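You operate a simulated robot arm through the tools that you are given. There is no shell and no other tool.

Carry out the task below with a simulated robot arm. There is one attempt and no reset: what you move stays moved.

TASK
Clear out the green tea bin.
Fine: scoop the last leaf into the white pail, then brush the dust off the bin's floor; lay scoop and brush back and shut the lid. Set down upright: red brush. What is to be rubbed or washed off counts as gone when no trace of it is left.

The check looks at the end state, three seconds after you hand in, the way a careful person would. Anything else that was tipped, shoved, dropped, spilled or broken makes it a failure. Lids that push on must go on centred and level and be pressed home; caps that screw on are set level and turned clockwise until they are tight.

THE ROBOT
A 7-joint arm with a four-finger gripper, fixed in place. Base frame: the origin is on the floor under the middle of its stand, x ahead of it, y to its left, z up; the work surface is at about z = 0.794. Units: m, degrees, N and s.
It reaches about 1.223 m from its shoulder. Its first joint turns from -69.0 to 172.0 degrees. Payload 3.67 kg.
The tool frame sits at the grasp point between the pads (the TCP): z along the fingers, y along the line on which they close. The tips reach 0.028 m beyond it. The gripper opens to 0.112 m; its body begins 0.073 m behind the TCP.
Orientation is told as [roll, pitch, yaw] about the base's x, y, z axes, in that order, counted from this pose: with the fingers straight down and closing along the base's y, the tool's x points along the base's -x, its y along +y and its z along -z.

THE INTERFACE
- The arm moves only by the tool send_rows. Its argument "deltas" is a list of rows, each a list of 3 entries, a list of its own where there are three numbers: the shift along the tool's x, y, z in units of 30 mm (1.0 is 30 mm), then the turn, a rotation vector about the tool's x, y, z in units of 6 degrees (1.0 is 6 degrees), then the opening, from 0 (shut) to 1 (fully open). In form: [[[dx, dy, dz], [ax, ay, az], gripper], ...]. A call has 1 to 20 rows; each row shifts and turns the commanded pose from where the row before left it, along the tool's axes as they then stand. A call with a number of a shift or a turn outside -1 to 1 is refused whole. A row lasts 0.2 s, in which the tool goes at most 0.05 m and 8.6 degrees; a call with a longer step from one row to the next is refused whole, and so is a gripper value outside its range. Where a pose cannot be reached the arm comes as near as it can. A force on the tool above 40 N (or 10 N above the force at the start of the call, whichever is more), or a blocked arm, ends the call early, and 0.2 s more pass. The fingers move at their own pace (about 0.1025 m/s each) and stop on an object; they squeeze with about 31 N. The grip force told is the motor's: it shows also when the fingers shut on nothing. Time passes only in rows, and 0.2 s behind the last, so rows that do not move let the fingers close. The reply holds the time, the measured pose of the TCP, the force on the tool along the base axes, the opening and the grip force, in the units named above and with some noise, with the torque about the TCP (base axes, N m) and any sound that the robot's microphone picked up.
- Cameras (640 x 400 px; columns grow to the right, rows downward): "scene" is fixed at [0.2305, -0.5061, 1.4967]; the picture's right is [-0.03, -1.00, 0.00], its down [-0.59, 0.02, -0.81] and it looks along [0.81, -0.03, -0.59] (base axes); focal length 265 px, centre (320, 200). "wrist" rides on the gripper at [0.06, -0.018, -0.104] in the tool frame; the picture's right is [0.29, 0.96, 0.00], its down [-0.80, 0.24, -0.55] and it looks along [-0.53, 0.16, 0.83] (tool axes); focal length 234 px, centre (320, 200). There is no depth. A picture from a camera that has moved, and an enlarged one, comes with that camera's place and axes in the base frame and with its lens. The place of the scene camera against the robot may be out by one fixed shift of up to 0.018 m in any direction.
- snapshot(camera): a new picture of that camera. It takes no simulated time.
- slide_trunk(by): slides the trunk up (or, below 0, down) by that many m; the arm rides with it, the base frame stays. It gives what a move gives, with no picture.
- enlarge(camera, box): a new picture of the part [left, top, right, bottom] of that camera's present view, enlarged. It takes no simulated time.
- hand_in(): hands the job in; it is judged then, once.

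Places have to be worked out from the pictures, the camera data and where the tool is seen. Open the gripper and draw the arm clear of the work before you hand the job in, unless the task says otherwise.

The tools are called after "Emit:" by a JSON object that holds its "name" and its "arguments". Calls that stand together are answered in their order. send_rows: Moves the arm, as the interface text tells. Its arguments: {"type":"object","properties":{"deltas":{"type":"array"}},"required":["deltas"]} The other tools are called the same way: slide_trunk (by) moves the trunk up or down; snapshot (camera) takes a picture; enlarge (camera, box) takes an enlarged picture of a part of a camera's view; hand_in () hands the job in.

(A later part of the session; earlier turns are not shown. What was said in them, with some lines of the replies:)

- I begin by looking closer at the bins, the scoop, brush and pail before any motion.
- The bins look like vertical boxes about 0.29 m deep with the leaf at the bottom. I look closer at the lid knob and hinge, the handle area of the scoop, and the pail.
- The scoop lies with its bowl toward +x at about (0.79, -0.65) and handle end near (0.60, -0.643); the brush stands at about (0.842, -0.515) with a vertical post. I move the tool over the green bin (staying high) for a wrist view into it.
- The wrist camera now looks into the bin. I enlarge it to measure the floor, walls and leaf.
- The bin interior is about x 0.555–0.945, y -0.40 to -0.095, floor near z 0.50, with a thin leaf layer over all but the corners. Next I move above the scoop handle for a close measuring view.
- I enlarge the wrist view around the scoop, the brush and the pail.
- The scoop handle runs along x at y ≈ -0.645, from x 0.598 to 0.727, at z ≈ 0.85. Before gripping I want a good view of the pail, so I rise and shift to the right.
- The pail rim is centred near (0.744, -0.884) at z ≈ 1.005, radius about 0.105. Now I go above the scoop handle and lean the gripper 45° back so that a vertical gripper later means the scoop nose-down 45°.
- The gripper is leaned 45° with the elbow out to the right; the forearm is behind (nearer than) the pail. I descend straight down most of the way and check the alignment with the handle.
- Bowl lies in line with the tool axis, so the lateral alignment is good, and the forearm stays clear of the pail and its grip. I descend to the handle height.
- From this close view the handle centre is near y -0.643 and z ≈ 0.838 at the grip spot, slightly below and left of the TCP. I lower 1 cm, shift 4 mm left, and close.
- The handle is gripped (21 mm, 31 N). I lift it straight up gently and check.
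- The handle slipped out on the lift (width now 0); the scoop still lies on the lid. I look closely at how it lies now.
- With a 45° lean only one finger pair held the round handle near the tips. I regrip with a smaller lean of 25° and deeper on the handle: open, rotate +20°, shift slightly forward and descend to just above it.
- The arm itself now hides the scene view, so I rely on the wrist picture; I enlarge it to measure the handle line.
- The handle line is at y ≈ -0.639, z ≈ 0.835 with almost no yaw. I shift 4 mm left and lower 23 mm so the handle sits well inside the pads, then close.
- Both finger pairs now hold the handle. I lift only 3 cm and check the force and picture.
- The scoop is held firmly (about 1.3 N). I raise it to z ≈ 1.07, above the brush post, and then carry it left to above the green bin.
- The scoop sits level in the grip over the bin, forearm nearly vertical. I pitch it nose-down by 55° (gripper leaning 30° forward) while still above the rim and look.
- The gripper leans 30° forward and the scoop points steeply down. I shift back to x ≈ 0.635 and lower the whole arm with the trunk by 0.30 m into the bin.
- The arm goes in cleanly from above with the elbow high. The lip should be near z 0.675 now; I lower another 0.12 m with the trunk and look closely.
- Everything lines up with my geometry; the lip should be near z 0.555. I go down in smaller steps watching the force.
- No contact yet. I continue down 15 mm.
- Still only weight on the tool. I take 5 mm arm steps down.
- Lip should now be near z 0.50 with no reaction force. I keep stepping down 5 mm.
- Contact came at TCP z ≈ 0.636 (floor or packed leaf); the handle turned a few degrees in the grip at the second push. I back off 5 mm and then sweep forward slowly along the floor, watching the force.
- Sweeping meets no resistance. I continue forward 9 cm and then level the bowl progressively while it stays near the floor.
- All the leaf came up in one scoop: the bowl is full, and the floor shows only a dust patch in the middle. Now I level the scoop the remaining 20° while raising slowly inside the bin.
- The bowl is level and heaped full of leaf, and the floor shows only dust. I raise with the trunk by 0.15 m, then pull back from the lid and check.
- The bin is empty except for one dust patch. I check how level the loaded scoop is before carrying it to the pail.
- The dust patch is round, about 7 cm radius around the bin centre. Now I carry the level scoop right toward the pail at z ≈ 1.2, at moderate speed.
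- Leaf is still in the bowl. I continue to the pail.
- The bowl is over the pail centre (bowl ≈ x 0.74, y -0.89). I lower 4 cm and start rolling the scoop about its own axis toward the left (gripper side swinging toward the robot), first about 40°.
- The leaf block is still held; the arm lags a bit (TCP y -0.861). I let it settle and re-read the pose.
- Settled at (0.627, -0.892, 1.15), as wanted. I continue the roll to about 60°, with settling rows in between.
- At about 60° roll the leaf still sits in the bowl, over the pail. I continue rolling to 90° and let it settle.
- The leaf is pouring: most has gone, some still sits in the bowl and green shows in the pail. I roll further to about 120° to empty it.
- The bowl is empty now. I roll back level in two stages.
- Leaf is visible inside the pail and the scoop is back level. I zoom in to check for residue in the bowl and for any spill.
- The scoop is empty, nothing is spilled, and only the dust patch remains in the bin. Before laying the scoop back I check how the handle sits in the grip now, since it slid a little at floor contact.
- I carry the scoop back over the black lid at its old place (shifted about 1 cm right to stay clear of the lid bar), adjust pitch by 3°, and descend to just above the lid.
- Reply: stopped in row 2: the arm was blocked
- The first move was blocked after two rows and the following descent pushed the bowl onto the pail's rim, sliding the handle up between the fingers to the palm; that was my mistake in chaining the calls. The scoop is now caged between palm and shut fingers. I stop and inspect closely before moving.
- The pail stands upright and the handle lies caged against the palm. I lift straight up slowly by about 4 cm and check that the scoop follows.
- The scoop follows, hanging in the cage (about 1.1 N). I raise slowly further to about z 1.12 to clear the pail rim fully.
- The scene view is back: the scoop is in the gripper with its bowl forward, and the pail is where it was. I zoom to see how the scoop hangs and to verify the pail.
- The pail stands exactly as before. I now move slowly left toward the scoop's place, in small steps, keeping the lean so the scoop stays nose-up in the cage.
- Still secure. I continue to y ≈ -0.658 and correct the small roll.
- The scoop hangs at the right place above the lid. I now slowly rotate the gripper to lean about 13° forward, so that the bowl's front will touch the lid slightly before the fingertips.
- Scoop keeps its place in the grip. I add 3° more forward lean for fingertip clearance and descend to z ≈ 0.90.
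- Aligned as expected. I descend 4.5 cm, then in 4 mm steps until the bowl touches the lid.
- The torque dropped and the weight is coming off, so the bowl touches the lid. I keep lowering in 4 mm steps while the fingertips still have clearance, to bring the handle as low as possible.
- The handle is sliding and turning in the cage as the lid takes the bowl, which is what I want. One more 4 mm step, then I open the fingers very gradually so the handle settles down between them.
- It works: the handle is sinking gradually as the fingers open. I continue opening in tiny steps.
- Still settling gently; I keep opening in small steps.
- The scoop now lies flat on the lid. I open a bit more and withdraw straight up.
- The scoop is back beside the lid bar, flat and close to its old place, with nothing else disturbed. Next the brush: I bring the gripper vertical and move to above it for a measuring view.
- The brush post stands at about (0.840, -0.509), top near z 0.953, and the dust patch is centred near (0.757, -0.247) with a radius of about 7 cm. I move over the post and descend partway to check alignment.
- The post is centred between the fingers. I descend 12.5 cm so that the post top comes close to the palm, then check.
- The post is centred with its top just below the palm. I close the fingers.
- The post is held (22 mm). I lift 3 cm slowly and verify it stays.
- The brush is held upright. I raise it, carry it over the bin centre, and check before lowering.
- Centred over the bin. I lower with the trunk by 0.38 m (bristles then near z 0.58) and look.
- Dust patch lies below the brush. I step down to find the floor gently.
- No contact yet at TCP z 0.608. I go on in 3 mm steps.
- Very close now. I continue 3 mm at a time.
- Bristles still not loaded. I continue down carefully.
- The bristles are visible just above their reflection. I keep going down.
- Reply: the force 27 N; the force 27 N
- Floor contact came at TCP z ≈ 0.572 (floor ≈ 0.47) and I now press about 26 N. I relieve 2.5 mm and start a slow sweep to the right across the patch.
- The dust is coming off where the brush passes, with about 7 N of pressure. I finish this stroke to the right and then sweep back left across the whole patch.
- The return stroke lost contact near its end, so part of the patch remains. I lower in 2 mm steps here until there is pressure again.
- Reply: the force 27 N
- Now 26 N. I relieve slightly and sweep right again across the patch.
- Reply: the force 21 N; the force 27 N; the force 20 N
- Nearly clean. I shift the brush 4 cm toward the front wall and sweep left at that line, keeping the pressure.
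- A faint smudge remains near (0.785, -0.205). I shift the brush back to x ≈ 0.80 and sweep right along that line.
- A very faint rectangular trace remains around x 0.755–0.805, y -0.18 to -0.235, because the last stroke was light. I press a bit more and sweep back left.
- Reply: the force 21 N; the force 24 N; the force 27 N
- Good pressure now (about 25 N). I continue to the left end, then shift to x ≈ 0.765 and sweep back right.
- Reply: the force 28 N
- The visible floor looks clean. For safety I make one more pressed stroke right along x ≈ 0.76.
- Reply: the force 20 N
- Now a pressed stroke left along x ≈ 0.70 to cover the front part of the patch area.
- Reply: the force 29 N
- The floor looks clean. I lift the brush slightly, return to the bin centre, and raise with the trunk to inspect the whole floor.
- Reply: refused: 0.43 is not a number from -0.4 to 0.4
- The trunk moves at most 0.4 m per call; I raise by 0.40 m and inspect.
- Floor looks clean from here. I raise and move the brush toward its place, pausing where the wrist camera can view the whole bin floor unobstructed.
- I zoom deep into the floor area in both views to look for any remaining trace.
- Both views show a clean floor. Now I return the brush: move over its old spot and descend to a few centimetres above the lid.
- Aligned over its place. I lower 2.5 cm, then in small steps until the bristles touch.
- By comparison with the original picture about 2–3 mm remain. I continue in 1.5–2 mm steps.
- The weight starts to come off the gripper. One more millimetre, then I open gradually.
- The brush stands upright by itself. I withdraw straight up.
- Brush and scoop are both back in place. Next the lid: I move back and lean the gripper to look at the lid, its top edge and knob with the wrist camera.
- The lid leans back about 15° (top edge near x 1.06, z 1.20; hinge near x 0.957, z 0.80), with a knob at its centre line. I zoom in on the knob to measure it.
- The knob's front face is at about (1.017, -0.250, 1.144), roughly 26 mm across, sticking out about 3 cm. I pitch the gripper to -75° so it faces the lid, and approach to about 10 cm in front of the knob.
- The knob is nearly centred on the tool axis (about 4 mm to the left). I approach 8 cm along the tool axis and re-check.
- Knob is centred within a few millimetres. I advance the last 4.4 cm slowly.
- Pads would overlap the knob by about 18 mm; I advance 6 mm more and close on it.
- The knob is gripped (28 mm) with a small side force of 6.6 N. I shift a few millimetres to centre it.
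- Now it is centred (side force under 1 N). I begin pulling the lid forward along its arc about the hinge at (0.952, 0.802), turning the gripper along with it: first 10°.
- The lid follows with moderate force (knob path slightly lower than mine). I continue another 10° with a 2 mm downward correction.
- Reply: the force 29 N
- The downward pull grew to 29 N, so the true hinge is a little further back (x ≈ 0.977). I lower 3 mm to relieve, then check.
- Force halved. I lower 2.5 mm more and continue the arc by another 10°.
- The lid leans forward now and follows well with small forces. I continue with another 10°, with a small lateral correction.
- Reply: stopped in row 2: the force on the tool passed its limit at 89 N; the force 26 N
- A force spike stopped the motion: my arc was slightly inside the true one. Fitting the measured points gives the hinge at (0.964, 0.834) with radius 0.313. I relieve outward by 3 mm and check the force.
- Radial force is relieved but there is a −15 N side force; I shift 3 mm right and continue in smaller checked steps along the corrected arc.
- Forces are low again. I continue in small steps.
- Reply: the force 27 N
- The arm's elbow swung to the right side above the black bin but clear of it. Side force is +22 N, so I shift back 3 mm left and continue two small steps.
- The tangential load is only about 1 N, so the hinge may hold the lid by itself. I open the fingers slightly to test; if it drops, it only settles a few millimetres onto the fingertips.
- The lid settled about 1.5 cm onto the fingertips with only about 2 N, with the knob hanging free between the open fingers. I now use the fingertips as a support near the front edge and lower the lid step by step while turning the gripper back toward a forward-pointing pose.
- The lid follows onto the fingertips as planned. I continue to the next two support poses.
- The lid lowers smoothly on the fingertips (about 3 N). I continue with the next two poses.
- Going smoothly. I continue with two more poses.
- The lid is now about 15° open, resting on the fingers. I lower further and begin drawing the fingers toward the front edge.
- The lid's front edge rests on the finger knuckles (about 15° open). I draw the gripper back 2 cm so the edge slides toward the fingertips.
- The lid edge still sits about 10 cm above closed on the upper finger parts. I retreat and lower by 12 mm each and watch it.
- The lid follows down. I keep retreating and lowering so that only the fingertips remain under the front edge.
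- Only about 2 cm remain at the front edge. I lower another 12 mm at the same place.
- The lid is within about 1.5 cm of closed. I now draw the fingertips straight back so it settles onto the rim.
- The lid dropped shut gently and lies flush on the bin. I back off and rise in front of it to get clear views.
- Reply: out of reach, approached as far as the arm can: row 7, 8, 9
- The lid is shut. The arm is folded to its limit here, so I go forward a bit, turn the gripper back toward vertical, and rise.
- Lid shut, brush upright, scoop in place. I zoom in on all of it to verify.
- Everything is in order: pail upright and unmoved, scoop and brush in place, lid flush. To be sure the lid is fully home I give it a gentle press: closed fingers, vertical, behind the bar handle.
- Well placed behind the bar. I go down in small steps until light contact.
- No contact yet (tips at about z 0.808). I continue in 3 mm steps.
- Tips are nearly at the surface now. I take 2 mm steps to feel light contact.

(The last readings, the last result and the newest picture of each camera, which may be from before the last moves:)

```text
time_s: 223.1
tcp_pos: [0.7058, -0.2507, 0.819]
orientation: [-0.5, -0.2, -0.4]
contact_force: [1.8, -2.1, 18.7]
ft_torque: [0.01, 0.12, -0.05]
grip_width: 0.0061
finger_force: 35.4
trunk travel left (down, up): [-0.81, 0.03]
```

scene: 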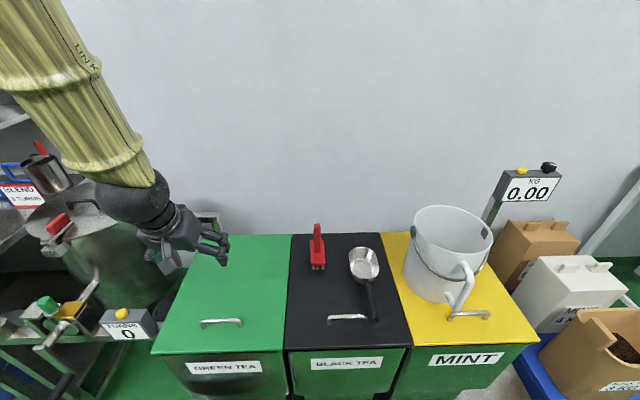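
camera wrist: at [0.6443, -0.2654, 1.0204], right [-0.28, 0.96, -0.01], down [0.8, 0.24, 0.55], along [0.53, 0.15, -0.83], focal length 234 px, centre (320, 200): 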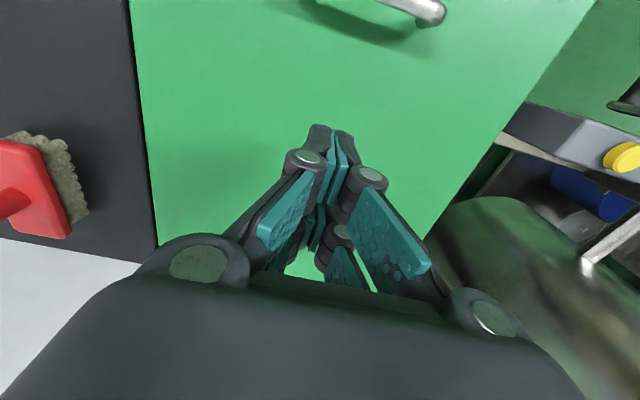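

Firm contact at the expected height (about 19 N): the lid is fully home. I lift off, rise, and draw the arm clear with the gripper open.

Emit:
{"name": "send_rows", "arguments": {"deltas": [[[0, 0, -0.4], [0, 0, 0], 0], [[0, 0, -0.9], [0, 0, 0], 0], [[0, 0, -0.9], [0, 0, 0], 0], [[0, 0, -0.9], [0, 0, 0], 0.3], [[0, 0, -0.9], [0, 0, 0], 0.6], [[0, 0, -0.9], [0, 0, 0], 1], [[0, 0, -0.9], [0, 0, 0], 1], [[0, 0, -0.9], [0, 0, 0], 1], [[0, 0, -0.9], [0, 0, 0], 1], [[0, 0, -0.9], [0, 0, 0], 1], [[0, 0, -0.9], [0, 0, 0], 1], [[0, 0, -0.9], [0, 0, 0], 1], [[0.5, 0, -0.7], [0, 0, 0], 1], [[0.7, 0, 0], [0, 0, 0], 1], [[0.7, 0, 0], [0, 0, 0], 1], [[0, 0, 0], [0, 0, 0], 1]]}}

Emit:
{"name": "snapshot", "arguments": {"camera": "scene"}}

Emit:
{"name": "snapshot", "arguments": {"camera": "wrist"}}

Emit:
{"name": "enlarge", "arguments": {"camera": "scene", "box": [140, 200, 420, 390]}}

```text
time_s: 226.5
tcp_pos: [0.6501, -0.2469, 1.1484]
orientation: [-0.6, -0.1, -0.4]
contact_force: [0.4, -0.7, 0.1]
ft_torque: [-0.02, 0.04, -0.01]
grip_width: 0.112
finger_force: 0.0
trunk travel left (down, up): [-0.81, 0.03]
```

```text
taken
```

scene: 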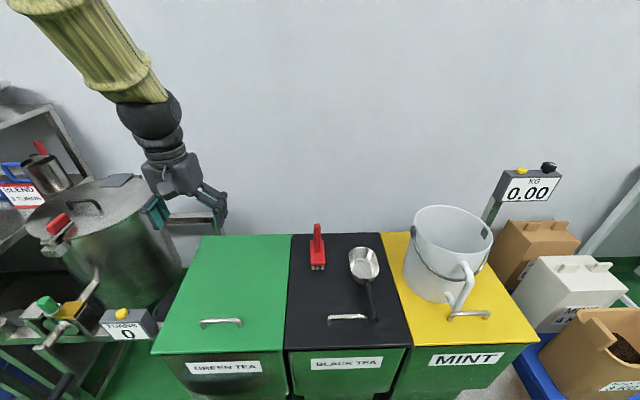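

```text
taken
camera wrist: at [0.5894, -0.2642, 1.2513], right [-0.28, 0.96, -0.01], down [0.8, 0.24, 0.55], along [0.53, 0.15, -0.83], focal length 234 px, centre (320, 200)
```

wrist: 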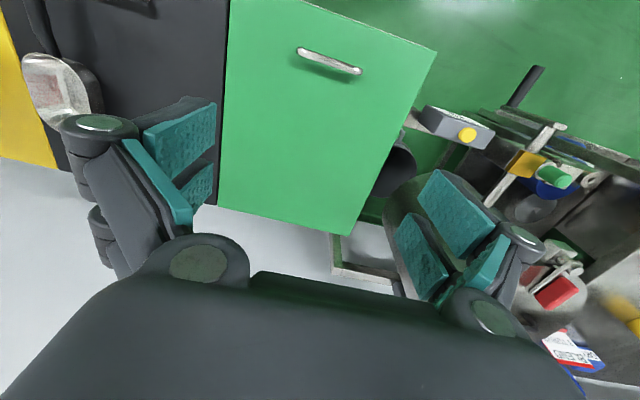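

```text
2.11 times, centred on (280, 295) of scene
camera zoom: at [0.2305, -0.5061, 1.4967], right [-0.03, -1.0, 0.0], down [-0.59, 0.02, -0.81], along [0.81, -0.03, -0.59], focal length 558 px, centre (404, 0)
```

zoom: 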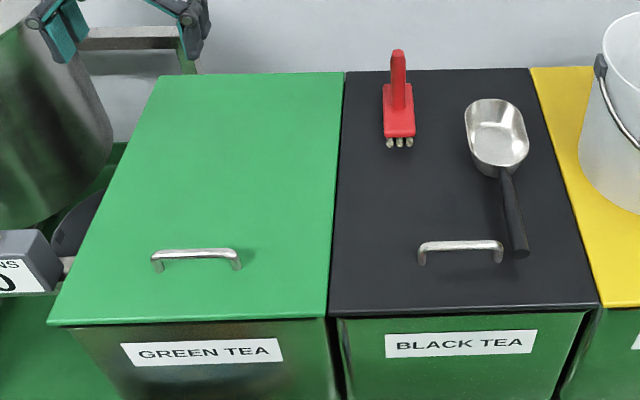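

All is set: lid shut, brush upright, scoop laid back, leaf in the pail. I draw the arm a bit further up and back, then hand in.

Emit:
{"name": "send_rows", "arguments": {"deltas": [[[0.4, -0.3, -0.8], [0, 0, 0], 1], [[0.4, -0.3, -0.8], [0, 0, 0], 1], [[0.4, -0.3, -0.8], [0, 0, 0], 1], [[0.4, -0.3, -0.8], [0, 0, 0], 1], [[0.4, -0.3, -0.8], [0, 0, 0], 1], [[0, 0, 0], [0, 0, 0], 1], [[0, 0, 0], [0, 0, 0], 1]]}}

Emit:
{"name": "snapshot", "arguments": {"camera": "scene"}}

```text
time_s: 228.1
tcp_pos: [0.5891, -0.2901, 1.2675]
orientation: [-0.5, -0.1, -0.4]
contact_force: [-0.2, 0.1, -0.3]
ft_torque: [-0.02, -0.02, 0.04]
grip_width: 0.1119
finger_force: 0.1
trunk travel left (down, up): [-0.81, 0.03]
```

```text
taken
```

scene: 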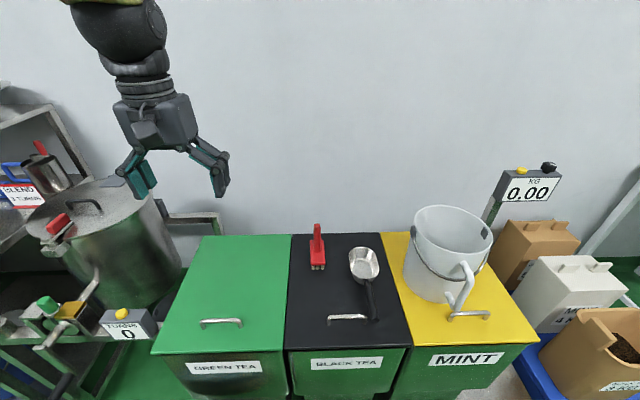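

The final picture shows the lid shut, the brush upright, the scoop laid back and the pail standing undisturbed. The arm is clear with the gripper open, so I hand in.

Emit:
{"name": "hand_in", "arguments": {}}

```text
The job is handed in.
```

The green tea bin is cleared out and the job is handed in; I don't have the check's result.

- **Leaf:** all of it came up in one scoop and went into the white pail. The last look showed nothing spilled.
- **Dust:** I brushed the floor until I could see no trace in either camera view.
- **Brush:** the red brush stands upright, in line with where it was on the black tea lid.
- **Scoop:** it lies flat on the black tea lid, about 1 cm to the right of where it was.
- **Lid:** the green lid is shut. I pressed it at the end and it was firmly home.

Two things went wrong along the way:

- **First grip:** the scoop handle slipped out when I first tried to lift it. The scoop stayed on the lid.
- **Return trip:** after the pour, a blocked move left me short of the lid. The next descent pushed the empty scoop onto the pail's rim, and the handle slid up between the fingers. I lifted it off and laid the scoop down. In the pictures the pail had not moved or tipped.
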